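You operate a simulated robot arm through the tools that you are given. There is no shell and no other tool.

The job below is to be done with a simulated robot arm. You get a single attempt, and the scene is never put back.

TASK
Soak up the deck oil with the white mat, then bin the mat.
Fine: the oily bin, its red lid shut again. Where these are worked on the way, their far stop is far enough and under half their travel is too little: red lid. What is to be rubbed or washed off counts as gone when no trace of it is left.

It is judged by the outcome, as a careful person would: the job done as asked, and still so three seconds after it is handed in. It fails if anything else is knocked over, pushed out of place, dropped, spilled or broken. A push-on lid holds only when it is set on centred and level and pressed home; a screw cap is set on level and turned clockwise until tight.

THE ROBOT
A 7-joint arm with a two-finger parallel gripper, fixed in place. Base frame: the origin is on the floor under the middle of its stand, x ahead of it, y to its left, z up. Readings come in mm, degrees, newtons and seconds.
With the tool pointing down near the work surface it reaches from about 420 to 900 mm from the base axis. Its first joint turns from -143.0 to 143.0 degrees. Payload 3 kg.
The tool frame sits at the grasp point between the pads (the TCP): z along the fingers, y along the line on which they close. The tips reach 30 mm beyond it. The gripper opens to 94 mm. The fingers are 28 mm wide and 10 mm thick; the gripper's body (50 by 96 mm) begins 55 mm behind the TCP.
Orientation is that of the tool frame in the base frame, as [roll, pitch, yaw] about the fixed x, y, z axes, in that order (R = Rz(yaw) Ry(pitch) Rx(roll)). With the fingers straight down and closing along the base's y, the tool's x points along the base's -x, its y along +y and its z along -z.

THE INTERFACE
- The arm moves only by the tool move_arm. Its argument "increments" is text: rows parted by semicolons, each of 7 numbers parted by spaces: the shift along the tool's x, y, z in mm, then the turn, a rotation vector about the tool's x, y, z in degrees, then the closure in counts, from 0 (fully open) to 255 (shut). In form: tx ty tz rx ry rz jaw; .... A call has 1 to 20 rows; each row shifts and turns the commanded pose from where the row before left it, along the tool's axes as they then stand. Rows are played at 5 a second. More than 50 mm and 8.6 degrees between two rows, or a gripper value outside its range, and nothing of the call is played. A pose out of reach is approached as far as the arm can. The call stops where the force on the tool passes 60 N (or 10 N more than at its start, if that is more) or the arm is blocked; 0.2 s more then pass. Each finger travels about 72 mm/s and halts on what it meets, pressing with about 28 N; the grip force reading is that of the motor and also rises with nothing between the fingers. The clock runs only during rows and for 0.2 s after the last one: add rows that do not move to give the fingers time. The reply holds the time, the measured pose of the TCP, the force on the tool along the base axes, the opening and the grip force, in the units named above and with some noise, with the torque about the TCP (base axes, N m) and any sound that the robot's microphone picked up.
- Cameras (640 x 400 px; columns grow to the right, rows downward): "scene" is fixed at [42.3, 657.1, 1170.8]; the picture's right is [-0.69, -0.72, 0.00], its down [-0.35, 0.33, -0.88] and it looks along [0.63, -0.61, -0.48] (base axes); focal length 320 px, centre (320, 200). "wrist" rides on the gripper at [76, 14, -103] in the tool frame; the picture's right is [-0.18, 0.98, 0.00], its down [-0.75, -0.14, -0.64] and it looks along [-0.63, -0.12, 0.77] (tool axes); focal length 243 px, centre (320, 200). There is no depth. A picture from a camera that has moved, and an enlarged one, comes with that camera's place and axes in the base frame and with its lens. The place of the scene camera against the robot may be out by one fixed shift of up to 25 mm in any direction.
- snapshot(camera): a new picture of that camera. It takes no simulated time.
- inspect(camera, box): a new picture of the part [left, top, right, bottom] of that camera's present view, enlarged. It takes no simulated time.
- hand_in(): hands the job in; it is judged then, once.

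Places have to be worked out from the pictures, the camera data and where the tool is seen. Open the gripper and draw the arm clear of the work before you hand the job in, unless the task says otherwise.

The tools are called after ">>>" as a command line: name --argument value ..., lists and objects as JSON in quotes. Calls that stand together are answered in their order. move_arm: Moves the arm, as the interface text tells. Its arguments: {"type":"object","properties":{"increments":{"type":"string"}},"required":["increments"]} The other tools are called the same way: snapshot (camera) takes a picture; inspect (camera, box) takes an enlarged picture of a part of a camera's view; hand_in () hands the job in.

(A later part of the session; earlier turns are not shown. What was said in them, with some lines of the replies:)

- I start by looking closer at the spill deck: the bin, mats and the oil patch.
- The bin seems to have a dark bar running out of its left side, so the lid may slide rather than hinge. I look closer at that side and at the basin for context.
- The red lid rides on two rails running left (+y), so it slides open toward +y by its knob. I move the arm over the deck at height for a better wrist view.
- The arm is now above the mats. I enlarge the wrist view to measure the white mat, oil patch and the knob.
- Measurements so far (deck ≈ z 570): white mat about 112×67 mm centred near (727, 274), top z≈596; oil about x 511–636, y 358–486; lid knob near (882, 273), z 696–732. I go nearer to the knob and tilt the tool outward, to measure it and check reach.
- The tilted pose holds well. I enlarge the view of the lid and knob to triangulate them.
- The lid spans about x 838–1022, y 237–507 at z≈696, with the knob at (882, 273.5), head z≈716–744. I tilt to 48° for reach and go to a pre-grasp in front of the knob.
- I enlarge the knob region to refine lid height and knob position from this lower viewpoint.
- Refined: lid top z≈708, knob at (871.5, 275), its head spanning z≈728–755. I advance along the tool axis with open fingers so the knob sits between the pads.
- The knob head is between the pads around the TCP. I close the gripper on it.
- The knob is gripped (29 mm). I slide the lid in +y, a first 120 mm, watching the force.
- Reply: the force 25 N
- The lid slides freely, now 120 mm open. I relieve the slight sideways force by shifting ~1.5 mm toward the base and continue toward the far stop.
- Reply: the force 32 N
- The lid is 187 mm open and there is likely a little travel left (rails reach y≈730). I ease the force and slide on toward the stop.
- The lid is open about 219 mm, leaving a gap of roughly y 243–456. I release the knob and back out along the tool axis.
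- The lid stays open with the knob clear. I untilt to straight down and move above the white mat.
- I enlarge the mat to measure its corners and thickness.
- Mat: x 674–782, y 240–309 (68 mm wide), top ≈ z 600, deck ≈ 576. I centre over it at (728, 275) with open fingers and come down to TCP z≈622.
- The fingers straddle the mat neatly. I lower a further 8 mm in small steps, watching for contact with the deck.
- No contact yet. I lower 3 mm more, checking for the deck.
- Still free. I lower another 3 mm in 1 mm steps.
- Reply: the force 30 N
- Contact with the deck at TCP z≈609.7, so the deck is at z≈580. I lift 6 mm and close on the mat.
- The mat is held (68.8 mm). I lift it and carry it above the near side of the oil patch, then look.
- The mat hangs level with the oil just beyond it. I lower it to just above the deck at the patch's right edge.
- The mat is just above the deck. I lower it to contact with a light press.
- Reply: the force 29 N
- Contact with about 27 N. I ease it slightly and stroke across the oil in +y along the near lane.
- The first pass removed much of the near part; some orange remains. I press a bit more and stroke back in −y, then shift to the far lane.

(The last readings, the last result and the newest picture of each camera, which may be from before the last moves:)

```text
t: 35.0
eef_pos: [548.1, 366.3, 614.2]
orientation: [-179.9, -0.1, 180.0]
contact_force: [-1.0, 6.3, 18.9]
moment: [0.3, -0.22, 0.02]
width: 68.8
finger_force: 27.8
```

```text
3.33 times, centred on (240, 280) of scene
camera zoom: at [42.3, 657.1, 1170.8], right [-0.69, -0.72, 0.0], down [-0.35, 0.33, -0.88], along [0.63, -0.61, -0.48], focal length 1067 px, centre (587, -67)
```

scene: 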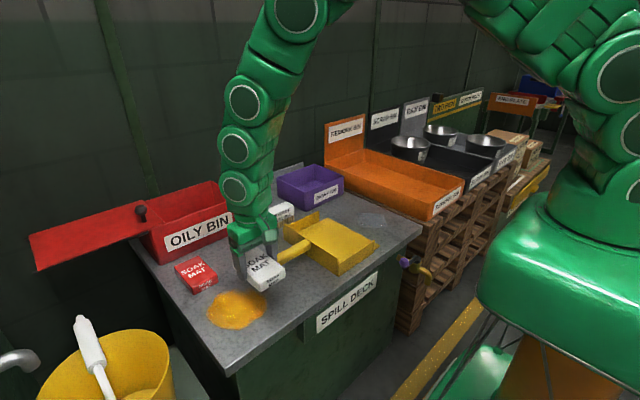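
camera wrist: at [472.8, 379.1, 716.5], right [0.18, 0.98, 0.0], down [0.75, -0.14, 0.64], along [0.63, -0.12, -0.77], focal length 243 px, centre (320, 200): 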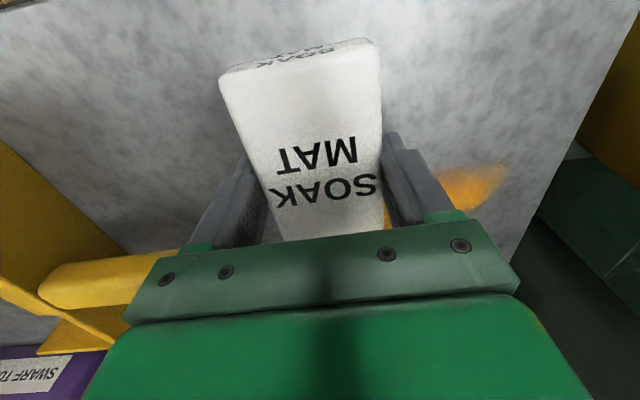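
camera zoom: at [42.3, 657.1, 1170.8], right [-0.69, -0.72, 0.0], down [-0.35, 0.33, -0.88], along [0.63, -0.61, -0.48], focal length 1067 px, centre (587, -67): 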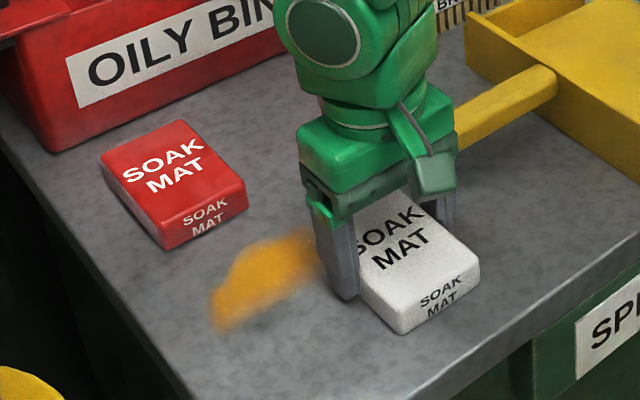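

The near lane is clean after two passes; only the far strip remains. I lift 5 mm, shift +50 mm in x to the far lane and set the mat down again.

>>> move_arm --increments "0 0 -5 0 0 0 255; -17 0 0 0 0 0 255; -17 0 0 0 0 0 255; -17 0 0 0 0 0 255; 0 0 0 0 0 0 255; 0 0 3 0 0 0 255; 0 0 2 0 0 0 255; 0 0 0 0 0 0 255"

>>> snapshot --camera "wrist"

>>> inspect --camera "scene" --box '[160, 220, 320, 340]'

```text
t: 36.8
eef_pos: [600.3, 365.6, 614.1]
orientation: [-180.0, 0.0, 179.9]
contact_force: [-6.3, -1.9, 16.1]
moment: [-0.09, 0.33, 0.0]
width: 69.1
finger_force: 27.9
```

```text
taken
camera wrist: at [524.4, 379.8, 716.5], right [0.18, 0.98, 0.0], down [0.75, -0.14, 0.64], along [0.63, -0.12, -0.77], focal length 243 px, centre (320, 200)
```

wrist: 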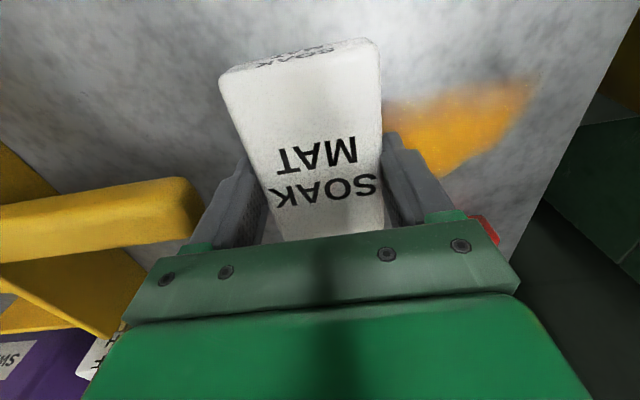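

```text
3.33 times, centred on (240, 280) of scene
camera zoom: at [42.3, 657.1, 1170.8], right [-0.69, -0.72, 0.0], down [-0.35, 0.33, -0.88], along [0.63, -0.61, -0.48], focal length 1067 px, centre (587, -67)
```

zoom: 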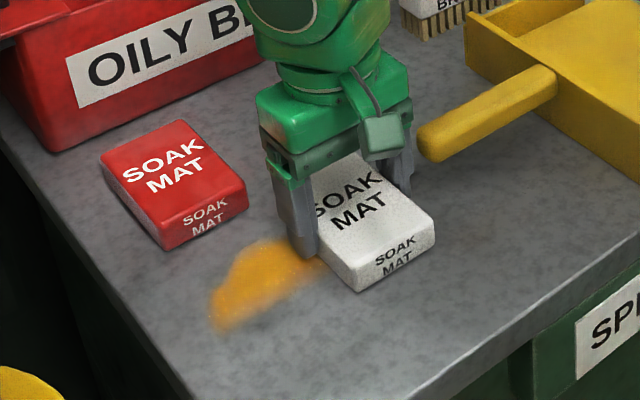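

The far edge of the mat (x≈653) clears the red mat (x≈666). I stroke in +y and back along the far lane.

>>> move_arm --increments "0 8 0 0 0 0 255; 0 10 0 0 0 0 255; 0 10 0 0 0 0 255; 0 10 0 0 0 0 255; 0 10 0 0 0 0 255; 0 10 0 0 0 0 255; 0 10 0 0 0 0 255; 0 10 0 0 0 0 255; 0 10 0 0 0 0 255; 0 10 0 0 0 0 255; 0 0 0 0 0 0 255"

>>> snapshot --camera "wrist"

>>> inspect --camera "scene" --box '[160, 220, 320, 340]'

```text
t: 39.2
eef_pos: [600.0, 465.3, 613.3]
orientation: [180.0, -0.1, 180.0]
contact_force: [1.1, -3.8, 13.8]
moment: [-0.16, 0.04, 0.01]
width: 68.9
finger_force: 28.2
```

```text
taken
camera wrist: at [524.6, 478.4, 716.3], right [0.18, 0.98, 0.0], down [0.75, -0.14, 0.64], along [0.63, -0.12, -0.77], focal length 243 px, centre (320, 200)
```

wrist: 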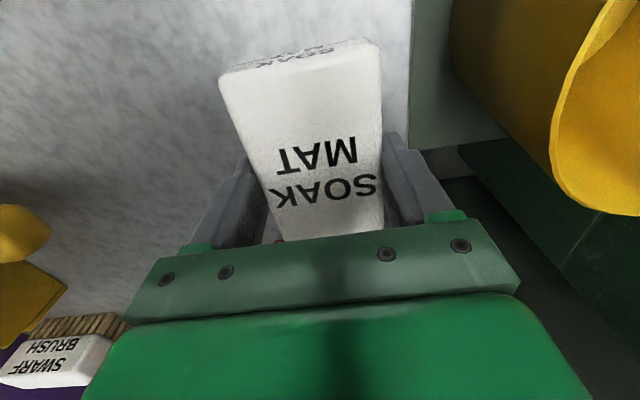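

```text
3.33 times, centred on (240, 280) of scene
camera zoom: at [42.3, 657.1, 1170.8], right [-0.69, -0.72, 0.0], down [-0.35, 0.33, -0.88], along [0.63, -0.61, -0.48], focal length 1067 px, centre (587, -67)
```

zoom: 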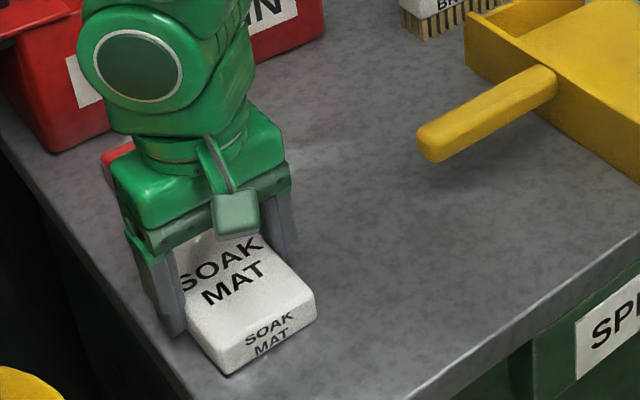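

Nearly all gone. I do a return stroke on this lane to get any faint remainder.

>>> move_arm --increments "0 0 0.3 0 0 0 255; 0 -10 0 0 0 0 255; 0 -10 0 0 0 0 255; 0 -10 0 0 0 0 255; 0 -10 0 0 0 0 255; 0 -10 0 0 0 0 255; 0 -10 0 0 0 0 255; 0 -10 0 0 0 0 255; 0 -10 0 0 0 0 255; 0 -10 0 0 0 0 255; 0 -6 0 0 0 0 255; 0 0 0 0 0 0 255"

>>> inspect --camera "wrist" --box '[370, 0, 640, 220]'

>>> inspect --camera "scene" --box '[190, 260, 290, 330]'

```text
t: 41.8
eef_pos: [601.0, 367.3, 612.4]
orientation: [179.9, 0.0, -180.0]
contact_force: [2.1, 8.5, 21.2]
moment: [0.26, -0.1, 0.0]
width: 69.2
finger_force: 27.8
```

```text
1.82 times, centred on (505, 110) of wrist
camera zoom: at [524.5, 381.7, 715.8], right [0.18, 0.98, 0.0], down [0.75, -0.14, 0.64], along [0.63, -0.12, -0.77], focal length 441 px, centre (-16, 364)
```

zoom: 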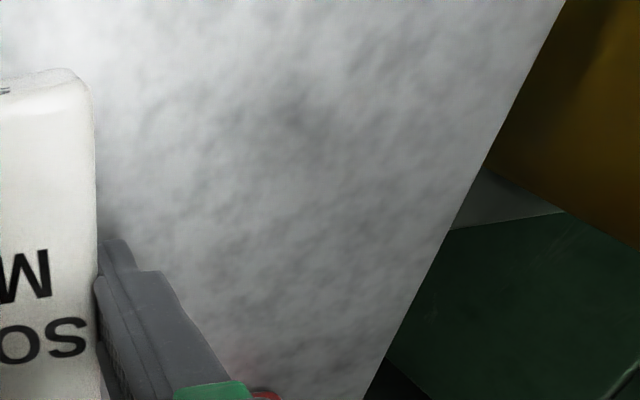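

```text
5.71 times, centred on (240, 295) of scene
camera zoom: at [42.3, 657.1, 1170.8], right [-0.69, -0.72, 0.0], down [-0.35, 0.33, -0.88], along [0.63, -0.61, -0.48], focal length 1830 px, centre (777, -343)
```

zoom: 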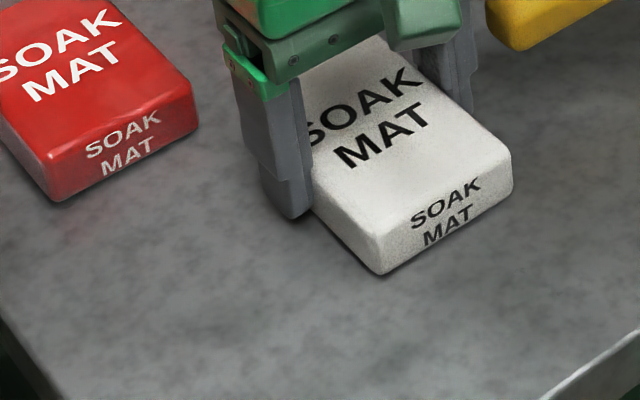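

The patch looks clean. For certainty I make one more pass through the near/middle lane, lifting, shifting back 40 mm and setting down with a light press.

>>> move_arm --increments "0 0 -6 0 0 0 255; 15 0 0 0 0 0 255; 15 0 0 0 0 0 255; 15 0 0 0 0 0 255; 0 0 0 0 0 0 255; 0 0 4 0 0 0 255; 0 0 1.7 0 0 0 255; 0 0 0 0 0 0 255"

```text
t: 43.6
eef_pos: [555.8, 367.6, 613.3]
orientation: [-179.9, -0.1, -180.0]
contact_force: [-0.1, 0.9, -0.6]
moment: [0.03, -0.01, 0.0]
width: 68.6
finger_force: 28.1
```

Not quite in contact; I lower another 0.8 mm and stroke +y and back.

>>> move_arm --increments "0 0 0.8 0 0 0 255; 0 0 0 0 0 0 255; 0 10 0 0 0 0 255; 0 10 0 0 0 0 255; 0 10 0 0 0 0 255; 0 10 0 0 0 0 255; 0 10 0 0 0 0 255; 0 10 0 0 0 0 255; 0 10 0 0 0 0 255; 0 10 0 0 0 0 255; 0 10 0 0 0 0 255; 0 7 0 0 0 0 255; 0 0 0 0 0 0 255"

>>> snapshot --camera "wrist"

```text
t: 46.4
eef_pos: [555.3, 465.7, 612.2]
orientation: [179.9, 0.0, 180.0]
contact_force: [0.1, -3.8, 10.6]
moment: [-0.15, 0.01, 0.02]
width: 68.7
finger_force: 27.3
```

```text
taken
camera wrist: at [479.2, 479.0, 715.6], right [0.18, 0.98, 0.0], down [0.75, -0.14, 0.64], along [0.63, -0.12, -0.77], focal length 243 px, centre (320, 200)
```

wrist: 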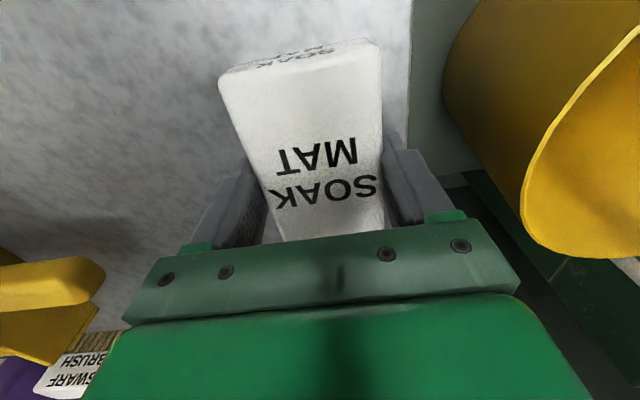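

Clean. I lift the mat well clear and inspect the deck for any trace.

>>> move_arm --increments "0 0 -20 0 0 0 255; 0 -20 -40 0 0 0 255; 0 -40 -25 0 0 0 255; 0 -40 -25 0 0 0 255; 0 -40 -20 0 0 0 255; 0 -40 -20 0 0 0 255; 0 0 0 0 0 0 255; 0 0 0 0 0 0 255"

>>> snapshot --camera "wrist"

>>> inspect --camera "scene" --box '[180, 240, 300, 340]'

```text
t: 48.2
eef_pos: [555.0, 285.1, 761.6]
orientation: [-180.0, 0.0, 180.0]
contact_force: [0.2, -0.8, 0.2]
moment: [-0.01, 0.0, 0.01]
width: 68.8
finger_force: 28.0
```

```text
taken
camera wrist: at [479.3, 299.2, 864.8], right [0.18, 0.98, 0.0], down [0.75, -0.14, 0.64], along [0.63, -0.12, -0.77], focal length 243 px, centre (320, 200)
```

wrist: 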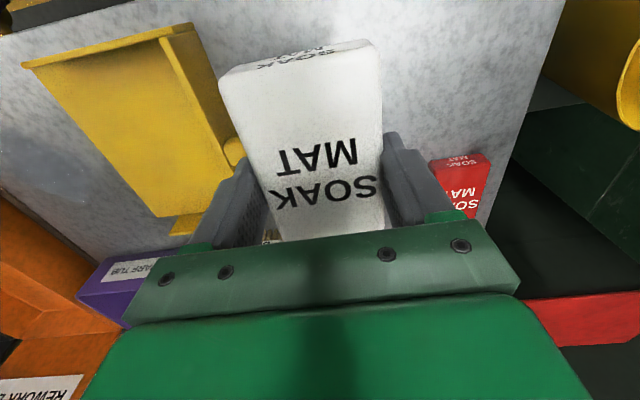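

```text
4.00 times, centred on (240, 290) of scene
camera zoom: at [42.3, 657.1, 1170.8], right [-0.69, -0.72, 0.0], down [-0.35, 0.33, -0.88], along [0.63, -0.61, -0.48], focal length 1281 px, centre (640, -160)
```

zoom: 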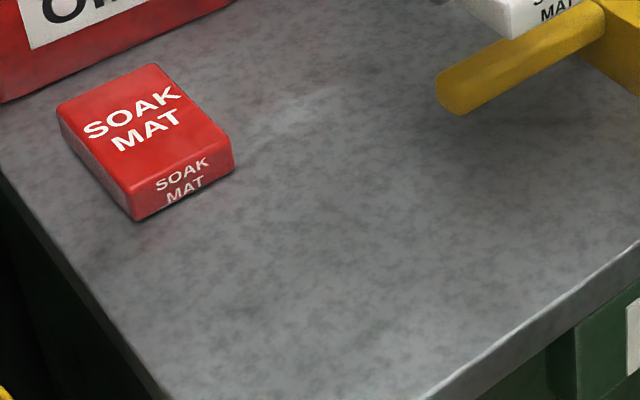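

The deck looks clean. I enlarge the wrist's view of the former oil area to double-check.

>>> inspect --camera "wrist" --box '[370, 0, 560, 160]'

>>> inspect --camera "scene" --box '[20, 170, 250, 290]'

```text
2.50 times, centred on (465, 80) of wrist
camera zoom: at [479.3, 299.2, 864.8], right [0.18, 0.98, 0.0], down [0.75, -0.14, 0.64], along [0.63, -0.12, -0.77], focal length 606 px, centre (-42, 500)
```

zoom: 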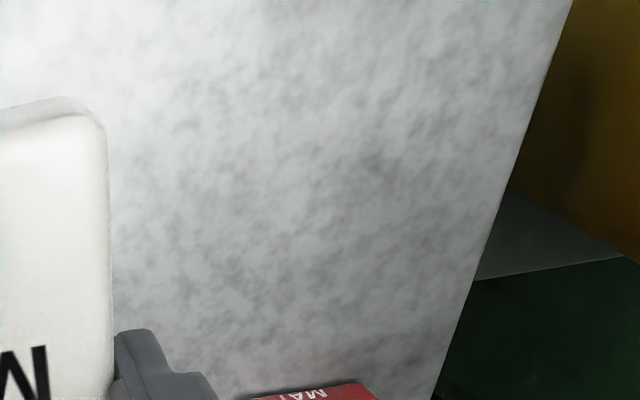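

```text
2.78 times, centred on (135, 230) of scene
camera zoom: at [42.3, 657.1, 1170.8], right [-0.69, -0.72, 0.0], down [-0.35, 0.33, -0.88], along [0.63, -0.61, -0.48], focal length 891 px, centre (835, 116)
```

zoom: 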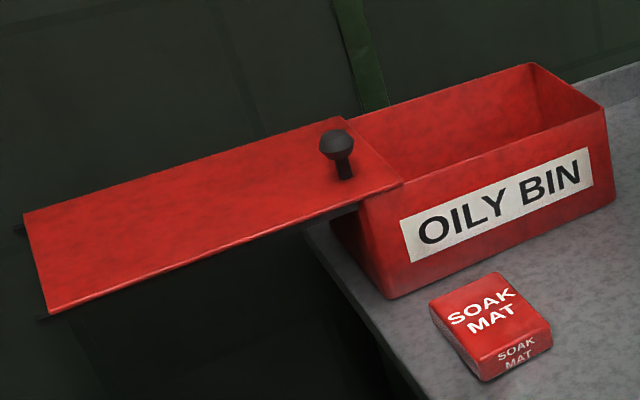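

No trace left on the deck. I carry the mat up toward the bin at a safe height and tilt the tool 40° for reach.

>>> move_arm --increments "0 0 -30 0 0 0 255; -37.5 7.5 -10 0 0 0 255; -37.5 7.5 -10 0 0 0 255; -37.5 7.5 -10 0 0 0 255; -37.5 7.5 -10 0 0 0 255; -37.5 7.5 0 0 0 0 255; -37.5 7.5 0 0 0 0 255; 0 0 0 0 -8 0 255; 0 0 0 0 -8 0 255; 0 0 0 0 -8 0 255; 0 0 0 0 -8 0 255; 0 0 0 0 -8 0 255; 0 0 0 0 0 0 255; 0 0 0 0 0 0 255"

>>> snapshot --camera "wrist"

>>> snapshot --camera "scene"

```text
t: 51.2
eef_pos: [780.8, 329.6, 832.7]
orientation: [-180.0, 39.9, 180.0]
contact_force: [-0.2, 0.7, -1.5]
moment: [0.01, 0.04, 0.02]
width: 68.9
finger_force: 27.9
```

```text
taken
camera wrist: at [656.3, 343.7, 862.4], right [0.14, 0.98, 0.12], down [0.16, -0.14, 0.98], along [0.98, -0.12, -0.18], focal length 243 px, centre (320, 200)
```

wrist: 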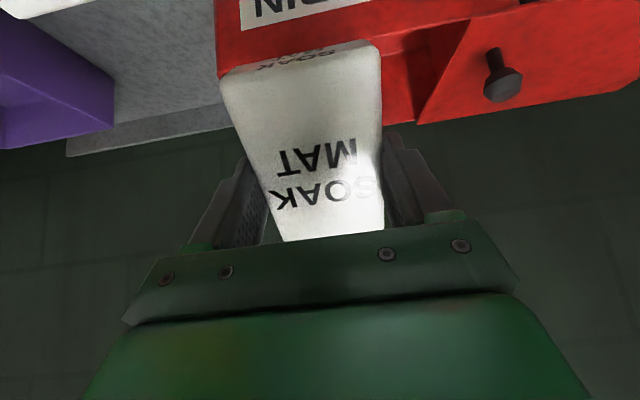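

```text
taken
```

scene: 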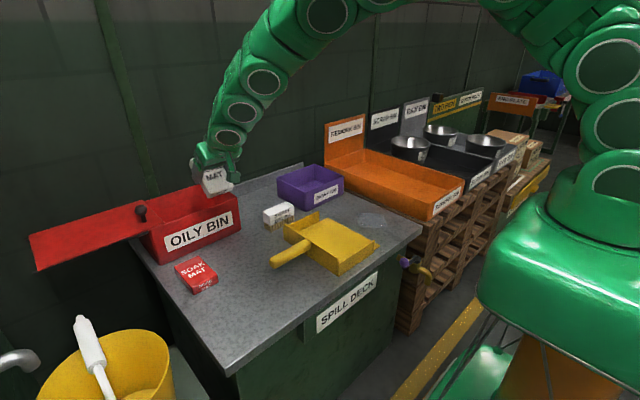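

The opening runs y≈245–453 with the front rim at x≈835. I move the mat over its middle at (905, 345, 800).

>>> move_arm --increments "-24.7 5.1 35 0 0 0 255; -24.7 5.1 35 0 0 0 255; -24.7 5.1 35 0 0 0 255; 0 0 0 0 0 0 255; 0 0 0 0 0 0 255"

>>> snapshot --camera "wrist"

>>> inspect --camera "scene" --box '[110, 120, 270, 240]'

```text
t: 52.4
eef_pos: [904.5, 345.1, 800.4]
orientation: [-179.9, 40.0, -179.9]
contact_force: [0.3, -0.3, -0.2]
moment: [0.02, 0.01, 0.01]
width: 68.8
finger_force: 27.6
```

```text
taken
camera wrist: at [780.3, 358.4, 830.1], right [0.14, 0.98, 0.12], down [0.17, -0.14, 0.98], along [0.98, -0.12, -0.18], focal length 243 px, centre (320, 200)
```

wrist: 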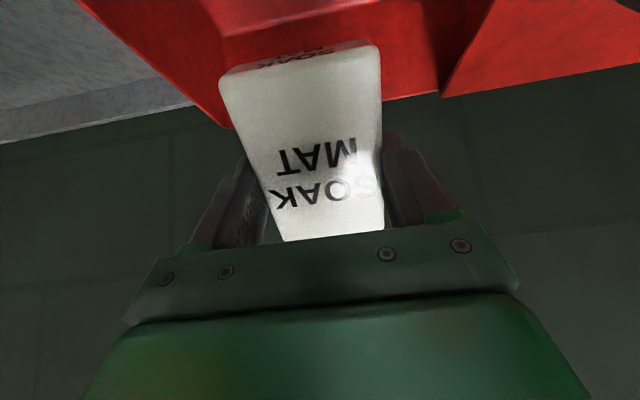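

```text
3.33 times, centred on (190, 180) of scene
camera zoom: at [42.3, 657.1, 1170.8], right [-0.69, -0.72, 0.0], down [-0.35, 0.33, -0.88], along [0.63, -0.61, -0.48], focal length 1067 px, centre (753, 267)
```

zoom: 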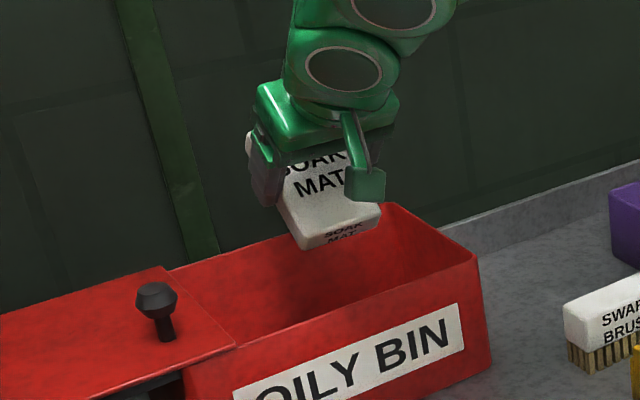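

The mat hangs centrally above the opening. I lower it straight down into the bin mouth.

>>> move_arm --increments "15.3 0 18.2 0 0 0 255; 15.3 0 18.2 0 0 0 255; 15.3 0 18.2 0 0 0 255; 8 0 9.6 0 0 0 255; 0 0 0 0 0 0 255; 0 0 0 0 0 0 255"

>>> snapshot --camera "wrist"

>>> inspect --camera "scene" --box '[110, 120, 270, 240]'

```text
t: 53.8
eef_pos: [905.4, 344.8, 715.1]
orientation: [180.0, 40.0, -180.0]
contact_force: [0.1, -0.3, -0.7]
moment: [0.0, 0.04, -0.01]
width: 68.9
finger_force: 28.7
```

```text
taken
camera wrist: at [780.9, 359.1, 745.8], right [0.14, 0.98, 0.12], down [0.17, -0.14, 0.98], along [0.98, -0.12, -0.18], focal length 243 px, centre (320, 200)
```

wrist: 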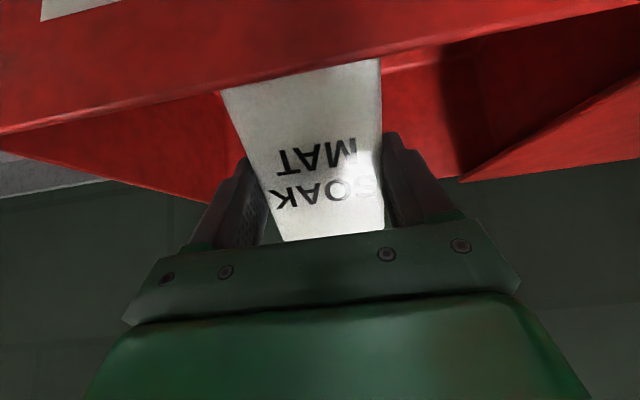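

```text
3.33 times, centred on (190, 180) of scene
camera zoom: at [42.3, 657.1, 1170.8], right [-0.69, -0.72, 0.0], down [-0.35, 0.33, -0.88], along [0.63, -0.61, -0.48], focal length 1067 px, centre (753, 267)
```

zoom: 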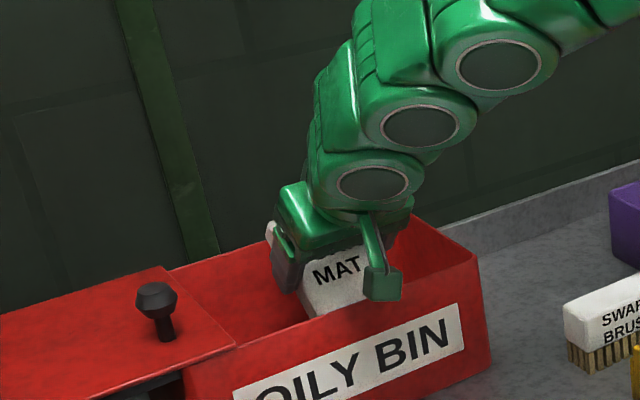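

The near end of the mat is inside the bin. I lower 15 mm more, open the fingers and let it settle.

>>> move_arm --increments "9.6 0 11.5 0 0 0 255; 0 0 0 0 0 0 255; 0 0 0 0 0 0 0; 0 0 0 0 0 0 0; 0 0 0 0 0 0 0; 0 0 0 0 0 0 0; 0 0 0 0 0 0 0"

>>> snapshot --camera "wrist"

>>> inspect --camera "scene" --box '[110, 120, 270, 240]'

```text
t: 55.4
eef_pos: [903.7, 344.6, 702.2]
orientation: [180.0, 40.0, 180.0]
contact_force: [0.0, -0.1, -0.5]
moment: [0.06, -0.02, -0.02]
width: 94.0
finger_force: 0.0
```

```text
taken
camera wrist: at [780.7, 358.9, 731.2], right [0.14, 0.98, 0.12], down [0.17, -0.14, 0.98], along [0.98, -0.12, -0.18], focal length 243 px, centre (320, 200)
```

wrist: 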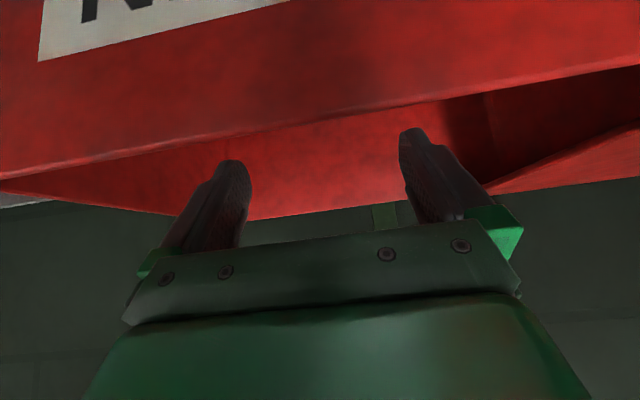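

```text
3.33 times, centred on (190, 180) of scene
camera zoom: at [42.3, 657.1, 1170.8], right [-0.69, -0.72, 0.0], down [-0.35, 0.33, -0.88], along [0.63, -0.61, -0.48], focal length 1067 px, centre (753, 267)
```

zoom: 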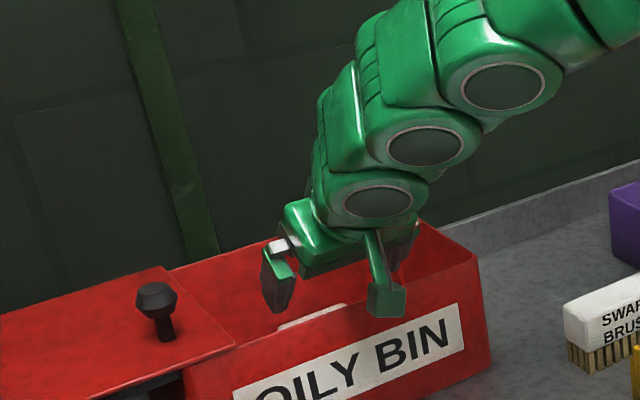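

The mat has dropped into the bin. I raise the gripper straight up out of it and look inside.

>>> move_arm --increments "-16 0 -19.1 0 0 0 0; -16 0 -19.1 0 0 0 0; -16 0 -19.1 0 0 0 0; -16 0 -19.1 0 0 0 0; -16 0 -19.1 0 0 0 0; -10 0 -30 0 0 0 0; 0 0 -40 0 0 0 0; 0 0 0 0 0 0 0"

>>> snapshot --camera "wrist"

>>> inspect --camera "scene" --box '[110, 140, 270, 260]'

```text
t: 57.2
eef_pos: [866.8, 346.0, 885.1]
orientation: [-180.0, 39.8, -179.9]
contact_force: [0.1, -0.2, 0.0]
moment: [0.01, 0.04, 0.01]
width: 93.9
finger_force: 0.1
```

```text
taken
camera wrist: at [742.8, 359.6, 914.3], right [0.14, 0.98, 0.12], down [0.17, -0.14, 0.98], along [0.98, -0.12, -0.18], focal length 243 px, centre (320, 200)
```

wrist: 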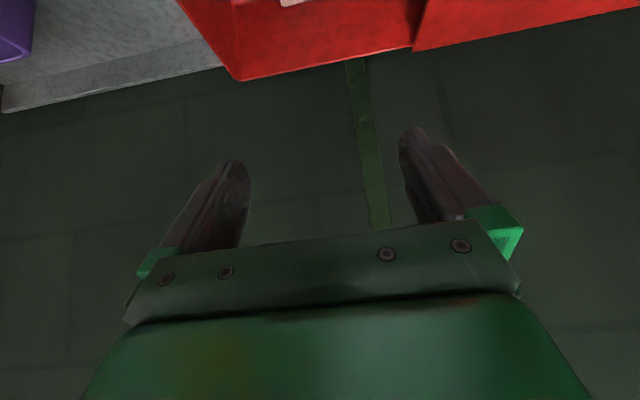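

```text
3.33 times, centred on (190, 200) of scene
camera zoom: at [42.3, 657.1, 1170.8], right [-0.69, -0.72, 0.0], down [-0.35, 0.33, -0.88], along [0.63, -0.61, -0.48], focal length 1067 px, centre (753, 200)
```

zoom: 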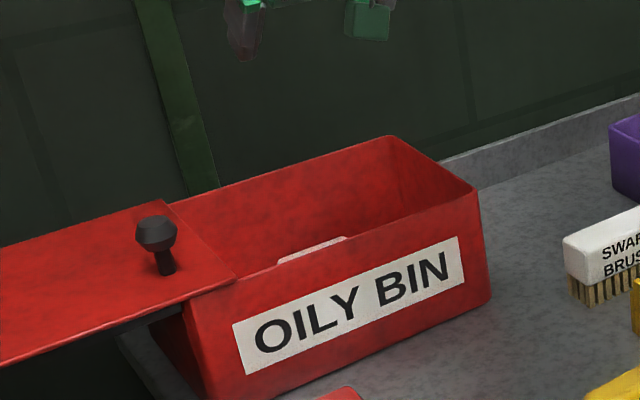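

The mat is in; I untilt and back off to look down into the bin with the wrist camera.

>>> move_arm --increments "0 0 0 0 8 0 0; 0 0 0 0 8 0 0; 0 0 0 0 8 0 0; 0 0 0 0 8 0 0; 0 0 0 0 8 0 0; 40 0 0 0 0 0 0; 40 0 0 0 0 0 0; 10 0 0 0 0 0 0; 0 0 0 0 0 0 0; 0 0 0 0 0 0 0"

>>> snapshot --camera "wrist"

>>> inspect --camera "wrist" --box '[240, 60, 440, 210]'

```text
t: 59.4
eef_pos: [778.1, 346.1, 873.9]
orientation: [179.9, 8.0, 180.0]
contact_force: [0.2, -0.1, -1.0]
moment: [0.02, 0.02, -0.04]
width: 93.9
finger_force: 0.1
out of reach, approached as far as the arm can: row 5
```

```text
taken
camera wrist: at [688.8, 360.0, 964.1], right [0.18, 0.98, 0.03], down [0.66, -0.14, 0.74], along [0.73, -0.12, -0.67], focal length 243 px, centre (320, 200)
```

wrist: 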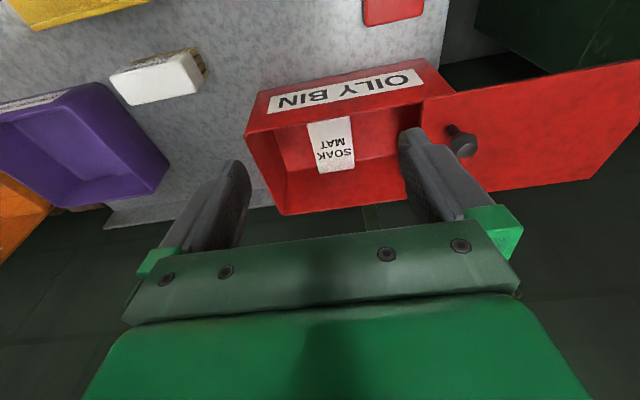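

```text
2.67 times, centred on (340, 135) of wrist
camera zoom: at [688.8, 360.0, 964.1], right [0.18, 0.98, 0.03], down [0.66, -0.14, 0.74], along [0.73, -0.12, -0.67], focal length 647 px, centre (267, 373)
```

zoom: 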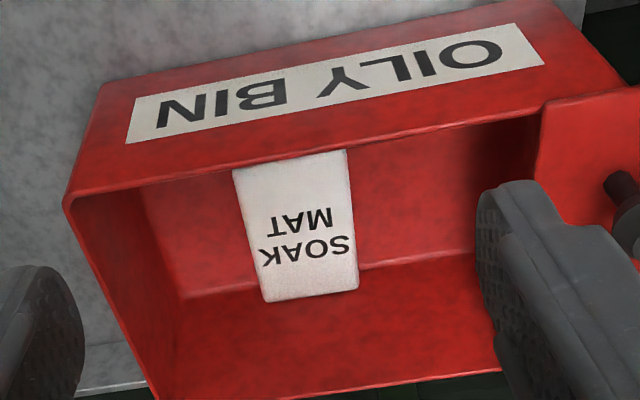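

The mat lies on the bin floor, well below the rim. Now I go back to the knob (y≈494): move sideways, tilt to 48° and take the pre-grasp pose.

>>> move_arm --increments "0 37 0 0 0 0 0; 0 37 0 0 0 0 0; 0 37 0 0 0 0 0; 0 37 0 0 0 0 0; 0 0 0 0 -8 0 0; 0 0 0 0 -8 0 0; 0 0 0 0 -8 0 0; 0 0 0 0 -8 0 0; 0 0 0 0 -8 0 0; 11.1 0 29.1 0 0 0 0; 11.1 0 29.1 0 0 0 0; 11.1 0 29.1 0 0 0 0; 0 0 0 0 0 0 0; 0 0 0 0 0 0 0"

>>> snapshot --camera "wrist"

>>> snapshot --camera "scene"

```text
t: 62.4
eef_pos: [821.3, 493.6, 789.7]
orientation: [-179.8, 48.0, -179.9]
contact_force: [-0.3, 0.3, -0.3]
moment: [0.01, 0.01, 0.0]
width: 93.9
finger_force: 0.0
```

```text
taken
camera wrist: at [694.5, 507.5, 801.6], right [0.12, 0.98, 0.14], down [0.03, -0.14, 0.99], along [0.99, -0.12, -0.04], focal length 243 px, centre (320, 200)
```

wrist: 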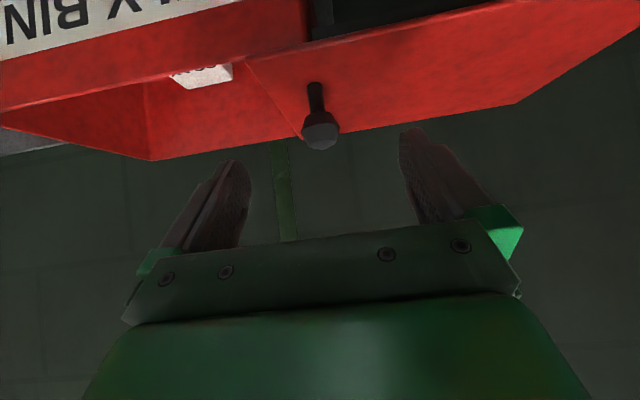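

```text
taken
```

scene: 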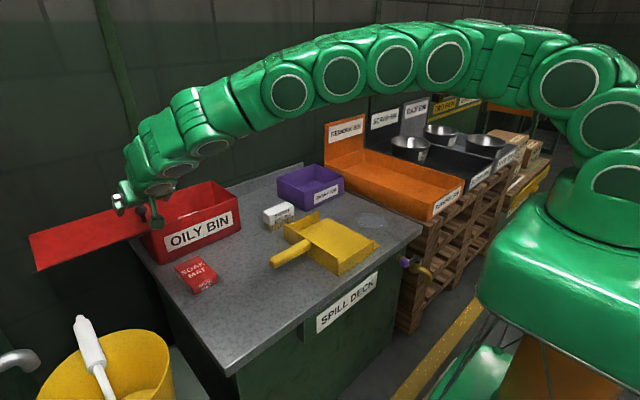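

The knob sits as expected between the fingers' line. I advance along the tool axis and close on it.

>>> move_arm --increments "0 0 23 0 0 0 0; 0 0 22 0 0 0 0; 0 0 22 0 0 0 0; 0 0 0 0 0 0 0; 0 0 0 0 0 0 255; 0 0 0 0 0 0 255; 0 0 0 0 0 0 255; 0 0 0 0 0 0 255; 0 0 0 0 0 0 255"

>>> snapshot --camera "wrist"

```text
t: 64.4
eef_pos: [871.0, 492.7, 744.5]
orientation: [-180.0, 48.0, -179.9]
contact_force: [-0.1, -1.4, -1.7]
moment: [0.07, -0.11, 0.06]
width: 29.4
finger_force: 45.0
```

```text
taken
camera wrist: at [744.6, 506.7, 756.8], right [0.12, 0.98, 0.14], down [0.03, -0.14, 0.99], along [0.99, -0.12, -0.04], focal length 243 px, centre (320, 200)
```

wrist: 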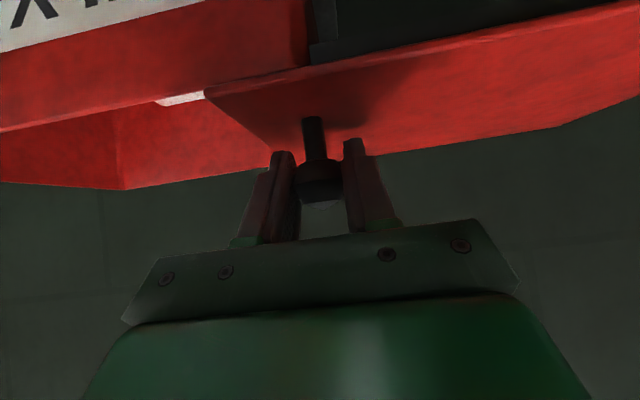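

The knob is gripped. I slide the lid back in −y, most of the way first.

>>> move_arm --increments "0 -8 0 0 0 0 255; 0 -12 0 0 0 0 255; 0 -14 0 0 0 0 255; 0 -14 0 0 0 0 255; 0 -14 0 0 0 0 255; 0 -14 0 0 0 0 255; 0 -14 0 0 0 0 255; 0 -10 0 0 0 0 255; 0 0 0 0 0 0 255"

>>> snapshot --camera "scene"

```text
t: 66.4
eef_pos: [869.9, 392.6, 744.0]
orientation: [179.9, 48.0, -180.0]
contact_force: [29.2, 0.1, 1.8]
moment: [0.13, -0.42, 0.0]
width: 29.5
finger_force: 44.3
```

```text
taken
```

scene: 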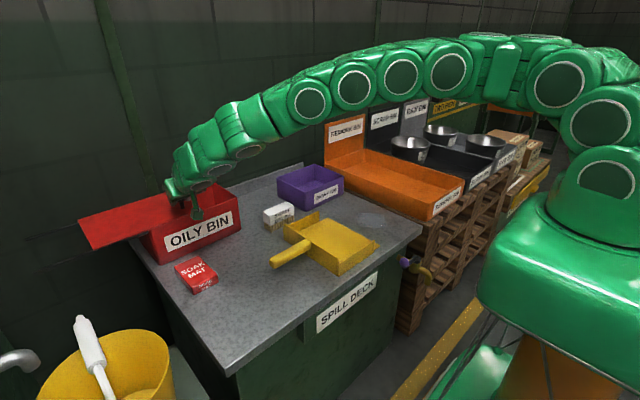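

Sliding well. I correct +1 mm in x to relieve the sideways load and slide on to near the closed position.

>>> move_arm --increments "-0.7 0 0.8 0 0 0 255; 0 -12 0 0 0 0 255; 0 -14 0 0 0 0 255; 0 -14 0 0 0 0 255; 0 -14 0 0 0 0 255; 0 -14 0 0 0 0 255; 0 -14 0 0 0 0 255; 0 -12 0 0 0 0 255; 0 -8 0 0 0 0 255; 0 0 0 0 0 0 255"

>>> snapshot --camera "wrist"

```text
t: 68.6
eef_pos: [871.4, 290.6, 745.2]
orientation: [-180.0, 48.0, 180.0]
contact_force: [-31.2, -1.7, 4.7]
moment: [0.0, 0.04, -0.02]
width: 29.4
finger_force: 44.6
```

```text
taken
camera wrist: at [744.5, 304.7, 757.0], right [0.12, 0.98, 0.14], down [0.03, -0.14, 0.99], along [0.99, -0.12, -0.05], focal length 243 px, centre (320, 200)
```

wrist: 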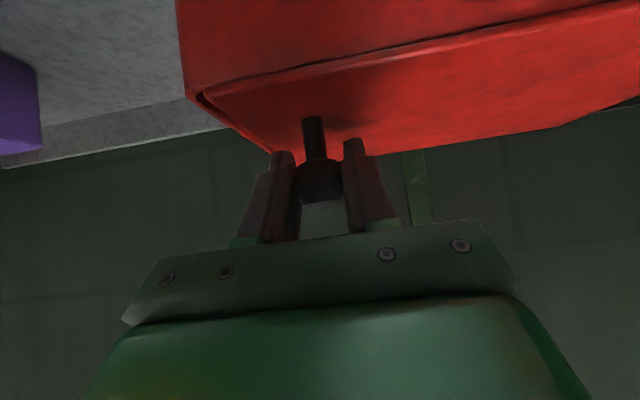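

About 15 mm remain. I ease the x load and close slowly in 3 mm steps to the stop.

>>> move_arm --increments "0.6 0 -0.7 0 0 0 255; 0 -3 0 0 0 0 255; 0 -3 0 0 0 0 255; 0 -3 0 0 0 0 255; 0 -3 0 0 0 0 255; 0 -2 0 0 0 0 255; 0 -1 0 0 0 0 255; 0 0 0 0 0 0 255"

>>> snapshot --camera "wrist"

```text
t: 70.4
eef_pos: [871.1, 276.8, 745.1]
orientation: [-179.9, 48.0, -180.0]
contact_force: [12.7, 1.5, -22.6]
moment: [0.0, -0.04, 0.14]
width: 29.6
finger_force: 45.4
```

```text
taken
camera wrist: at [744.4, 289.8, 757.0], right [0.12, 0.98, 0.14], down [0.03, -0.14, 0.99], along [0.99, -0.12, -0.04], focal length 243 px, centre (320, 200)
```

wrist: 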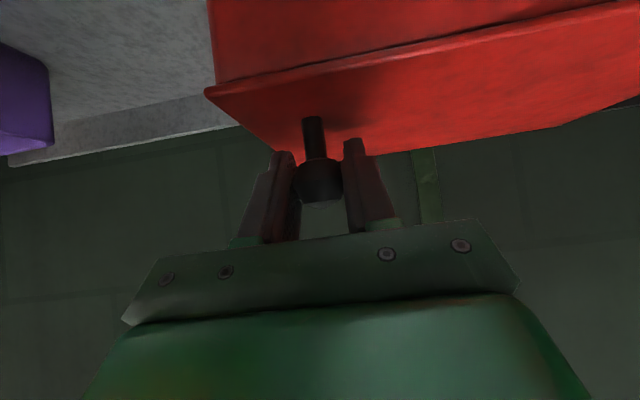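

Almost at its original closed position (TCP y≈275). I relieve the vertical load and nudge 1 mm at a time until the stop is felt.

>>> move_arm --increments "0.4 0 0.5 0 0 0 255; 0 -1 0 0 0 0 255; 0 0 0 0 0 0 255"

```text
t: 71.2
eef_pos: [870.2, 275.9, 744.6]
orientation: [180.0, 47.9, -179.8]
contact_force: [3.0, 0.5, -1.7]
moment: [0.02, -0.26, 0.11]
width: 29.4
finger_force: 45.1
```

No stop reaction yet; another 1 mm.

>>> move_arm --increments "0 -1 0 0 0 0 255; 0 0 0 0 0 0 255"

```text
t: 71.8
eef_pos: [871.8, 274.6, 746.9]
orientation: [180.0, 48.0, -180.0]
contact_force: [26.1, 13.2, -6.3]
moment: [0.1, -0.08, 0.11]
width: 29.3
finger_force: 45.1
```

A +13 N reaction in y shows the lid has met its closed stop. One more half-millimetre to confirm, then I release.

>>> move_arm --increments "0 -0.5 0 0 0 0 255; 0 0 0 0 0 0 255"

>>> snapshot --camera "wrist"

```text
t: 72.4
eef_pos: [870.5, 275.1, 744.6]
orientation: [-180.0, 48.0, -179.9]
contact_force: [32.1, 22.5, -0.6]
moment: [0.1, -0.07, -0.06]
width: 29.3
finger_force: 44.9
```

```text
taken
camera wrist: at [744.0, 288.4, 757.0], right [0.12, 0.98, 0.14], down [0.03, -0.14, 0.99], along [0.99, -0.12, -0.04], focal length 243 px, centre (320, 200)
```

wrist: 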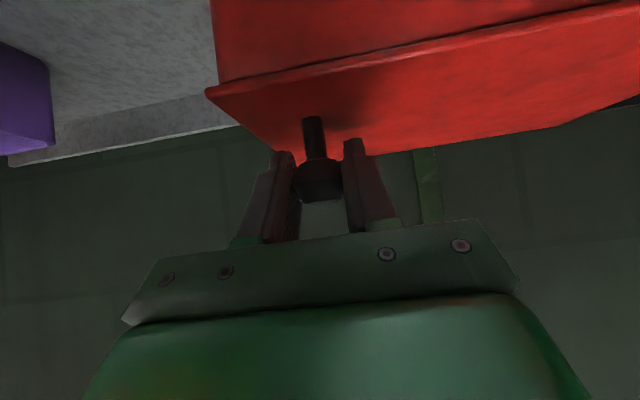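

Lid seated exactly as in the original closed view. I open the fingers and withdraw along the tool axis.

>>> move_arm --increments "0 0 0 0 0 0 0; 0 0 0 0 0 0 0; 0 0 0 0 0 0 0; 0 0 0 0 0 0 0; 0 0 -20 0 0 0 0; 0 0 -30 0 0 0 0; 0 0 -40 0 0 0 0; 0 0 -40 0 0 0 0; 0 0 0 0 0 0 0"

>>> snapshot --camera "wrist"

>>> snapshot --camera "scene"

```text
t: 74.4
eef_pos: [775.1, 273.1, 833.6]
orientation: [179.9, 48.0, -179.9]
contact_force: [0.0, 0.6, 0.8]
moment: [0.0, 0.01, 0.0]
width: 93.8
finger_force: 0.1
```

```text
taken
camera wrist: at [647.7, 287.4, 845.1], right [0.12, 0.98, 0.14], down [0.03, -0.14, 0.99], along [0.99, -0.12, -0.04], focal length 243 px, centre (320, 200)
```

wrist: 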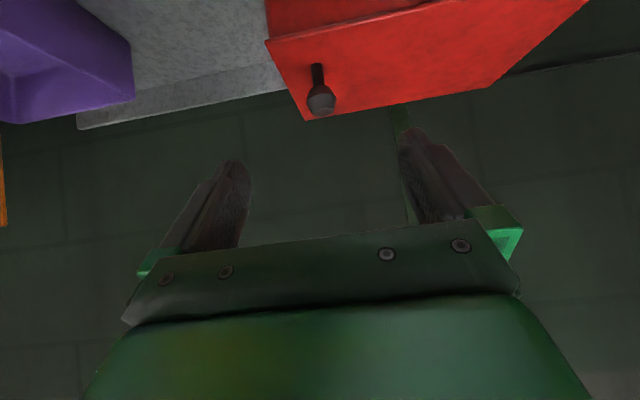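

```text
taken
```

scene: 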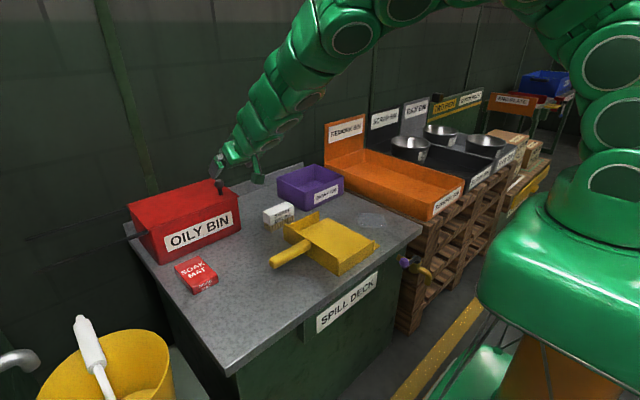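

The lid is shut and everything else stands where it was. I draw the arm up and back, straighten the tool, and make a final inspection.

>>> move_arm --increments "-5.6 0 -38.7 0 0 0 0; -5.6 0 -38.7 0 0 0 0; -5.6 0 -38.7 0 0 0 0; -5.6 0 -38.7 0 0 0 0; 0 0 0 0 8 0 0; 0 0 0 0 8 0 0; 0 0 0 0 8 0 0; 0 0 0 0 8 0 0; 0 0 0 0 8 0 0; 0 0 0 0 8 0 0; 40 0 0 0 0 0 0; 40 0 0 0 0 0 0; 40 0 0 0 0 0 0; 0 0 0 0 0 0 0; 0 0 0 0 0 0 0"

>>> snapshot --camera "wrist"

>>> inspect --camera "scene" --box '[110, 150, 410, 340]'

>>> inspect --camera "scene" --box '[110, 160, 270, 260]'

```text
t: 77.6
eef_pos: [555.3, 274.3, 952.1]
orientation: [180.0, 0.0, 180.0]
contact_force: [-0.1, -0.4, 1.1]
moment: [0.0, -0.02, 0.03]
width: 93.8
finger_force: 0.0
```

```text
taken
camera wrist: at [479.1, 288.3, 1054.5], right [0.18, 0.98, 0.0], down [0.75, -0.14, 0.64], along [0.63, -0.12, -0.77], focal length 243 px, centre (320, 200)
```

wrist: 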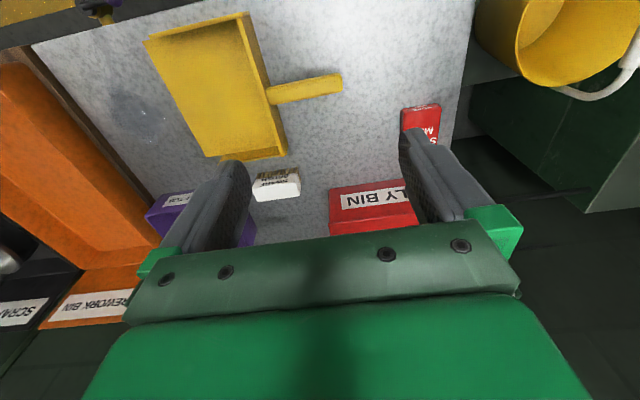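

```text
2.11 times, centred on (260, 245) of scene
camera zoom: at [42.3, 657.1, 1170.8], right [-0.69, -0.72, 0.0], down [-0.35, 0.33, -0.88], along [0.63, -0.61, -0.48], focal length 674 px, centre (446, 105)
```

zoom: 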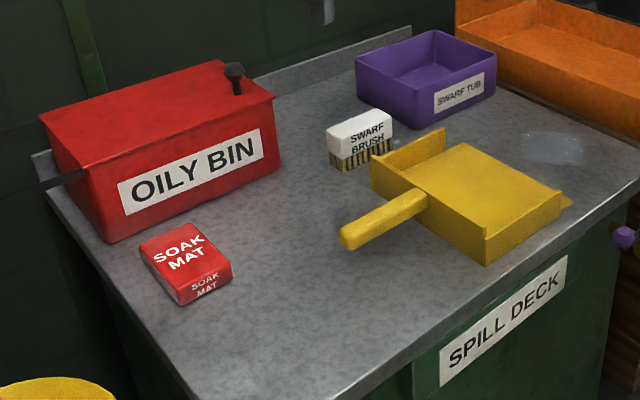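

```text
4.00 times, centred on (190, 210) of scene
camera zoom: at [42.3, 657.1, 1170.8], right [-0.69, -0.72, 0.0], down [-0.35, 0.33, -0.88], along [0.63, -0.61, -0.48], focal length 1281 px, centre (840, 160)
```

zoom: 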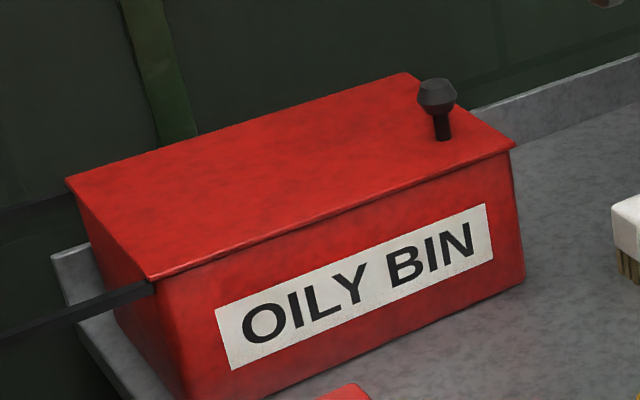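

The lid matches its initial closed picture pixel for pixel. One last enlarged look at the wiped area from above.

>>> inspect --camera "wrist" --box '[330, 0, 490, 100]'

>>> inspect --camera "scene" --box '[190, 260, 290, 340]'

```text
4.00 times, centred on (410, 50) of wrist
camera zoom: at [479.1, 288.3, 1054.5], right [0.18, 0.98, 0.0], down [0.75, -0.14, 0.64], along [0.63, -0.12, -0.77], focal length 970 px, centre (-40, 800)
```

zoom: 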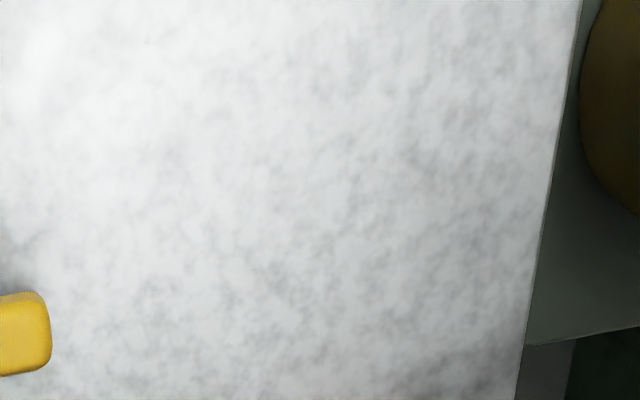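

```text
5.00 times, centred on (240, 300) of scene
camera zoom: at [42.3, 657.1, 1170.8], right [-0.69, -0.72, 0.0], down [-0.35, 0.33, -0.88], along [0.63, -0.61, -0.48], focal length 1601 px, centre (720, -300)
```

zoom: 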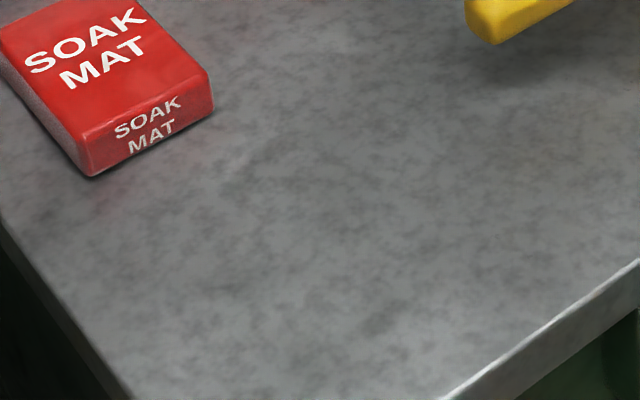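

The deck shows no trace of oil, the white mat is in the oily bin, the lid is shut, the gripper is open and the arm is clear. I hand the job in.

>>> hand_in

```text
The job is handed in.
```

The oil is off the deck and the white mat is in the oily bin with its red lid shut. I've handed the job in, but no verdict has come back yet.

- **Oil:** I wiped the patch in overlapping passes until neither camera showed any trace of it.
- **Mat:** I released it just below the bin's rim, and it dropped the last few centimetres onto the floor of the bin, inside and clear of the lid.
- **Lid:** I opened it about 219 mm, which by the rail length is most of its travel. I then slid it back until it met its closed stop. The final picture matches the one from the start.
- **Everything else:** The red mat, brush, dustpan, swarf tub and bucket all look where they were. I left the pale patch at the right end of the deck alone because it didn't look like oil.

The gripper is open and the arm is clear of the work.
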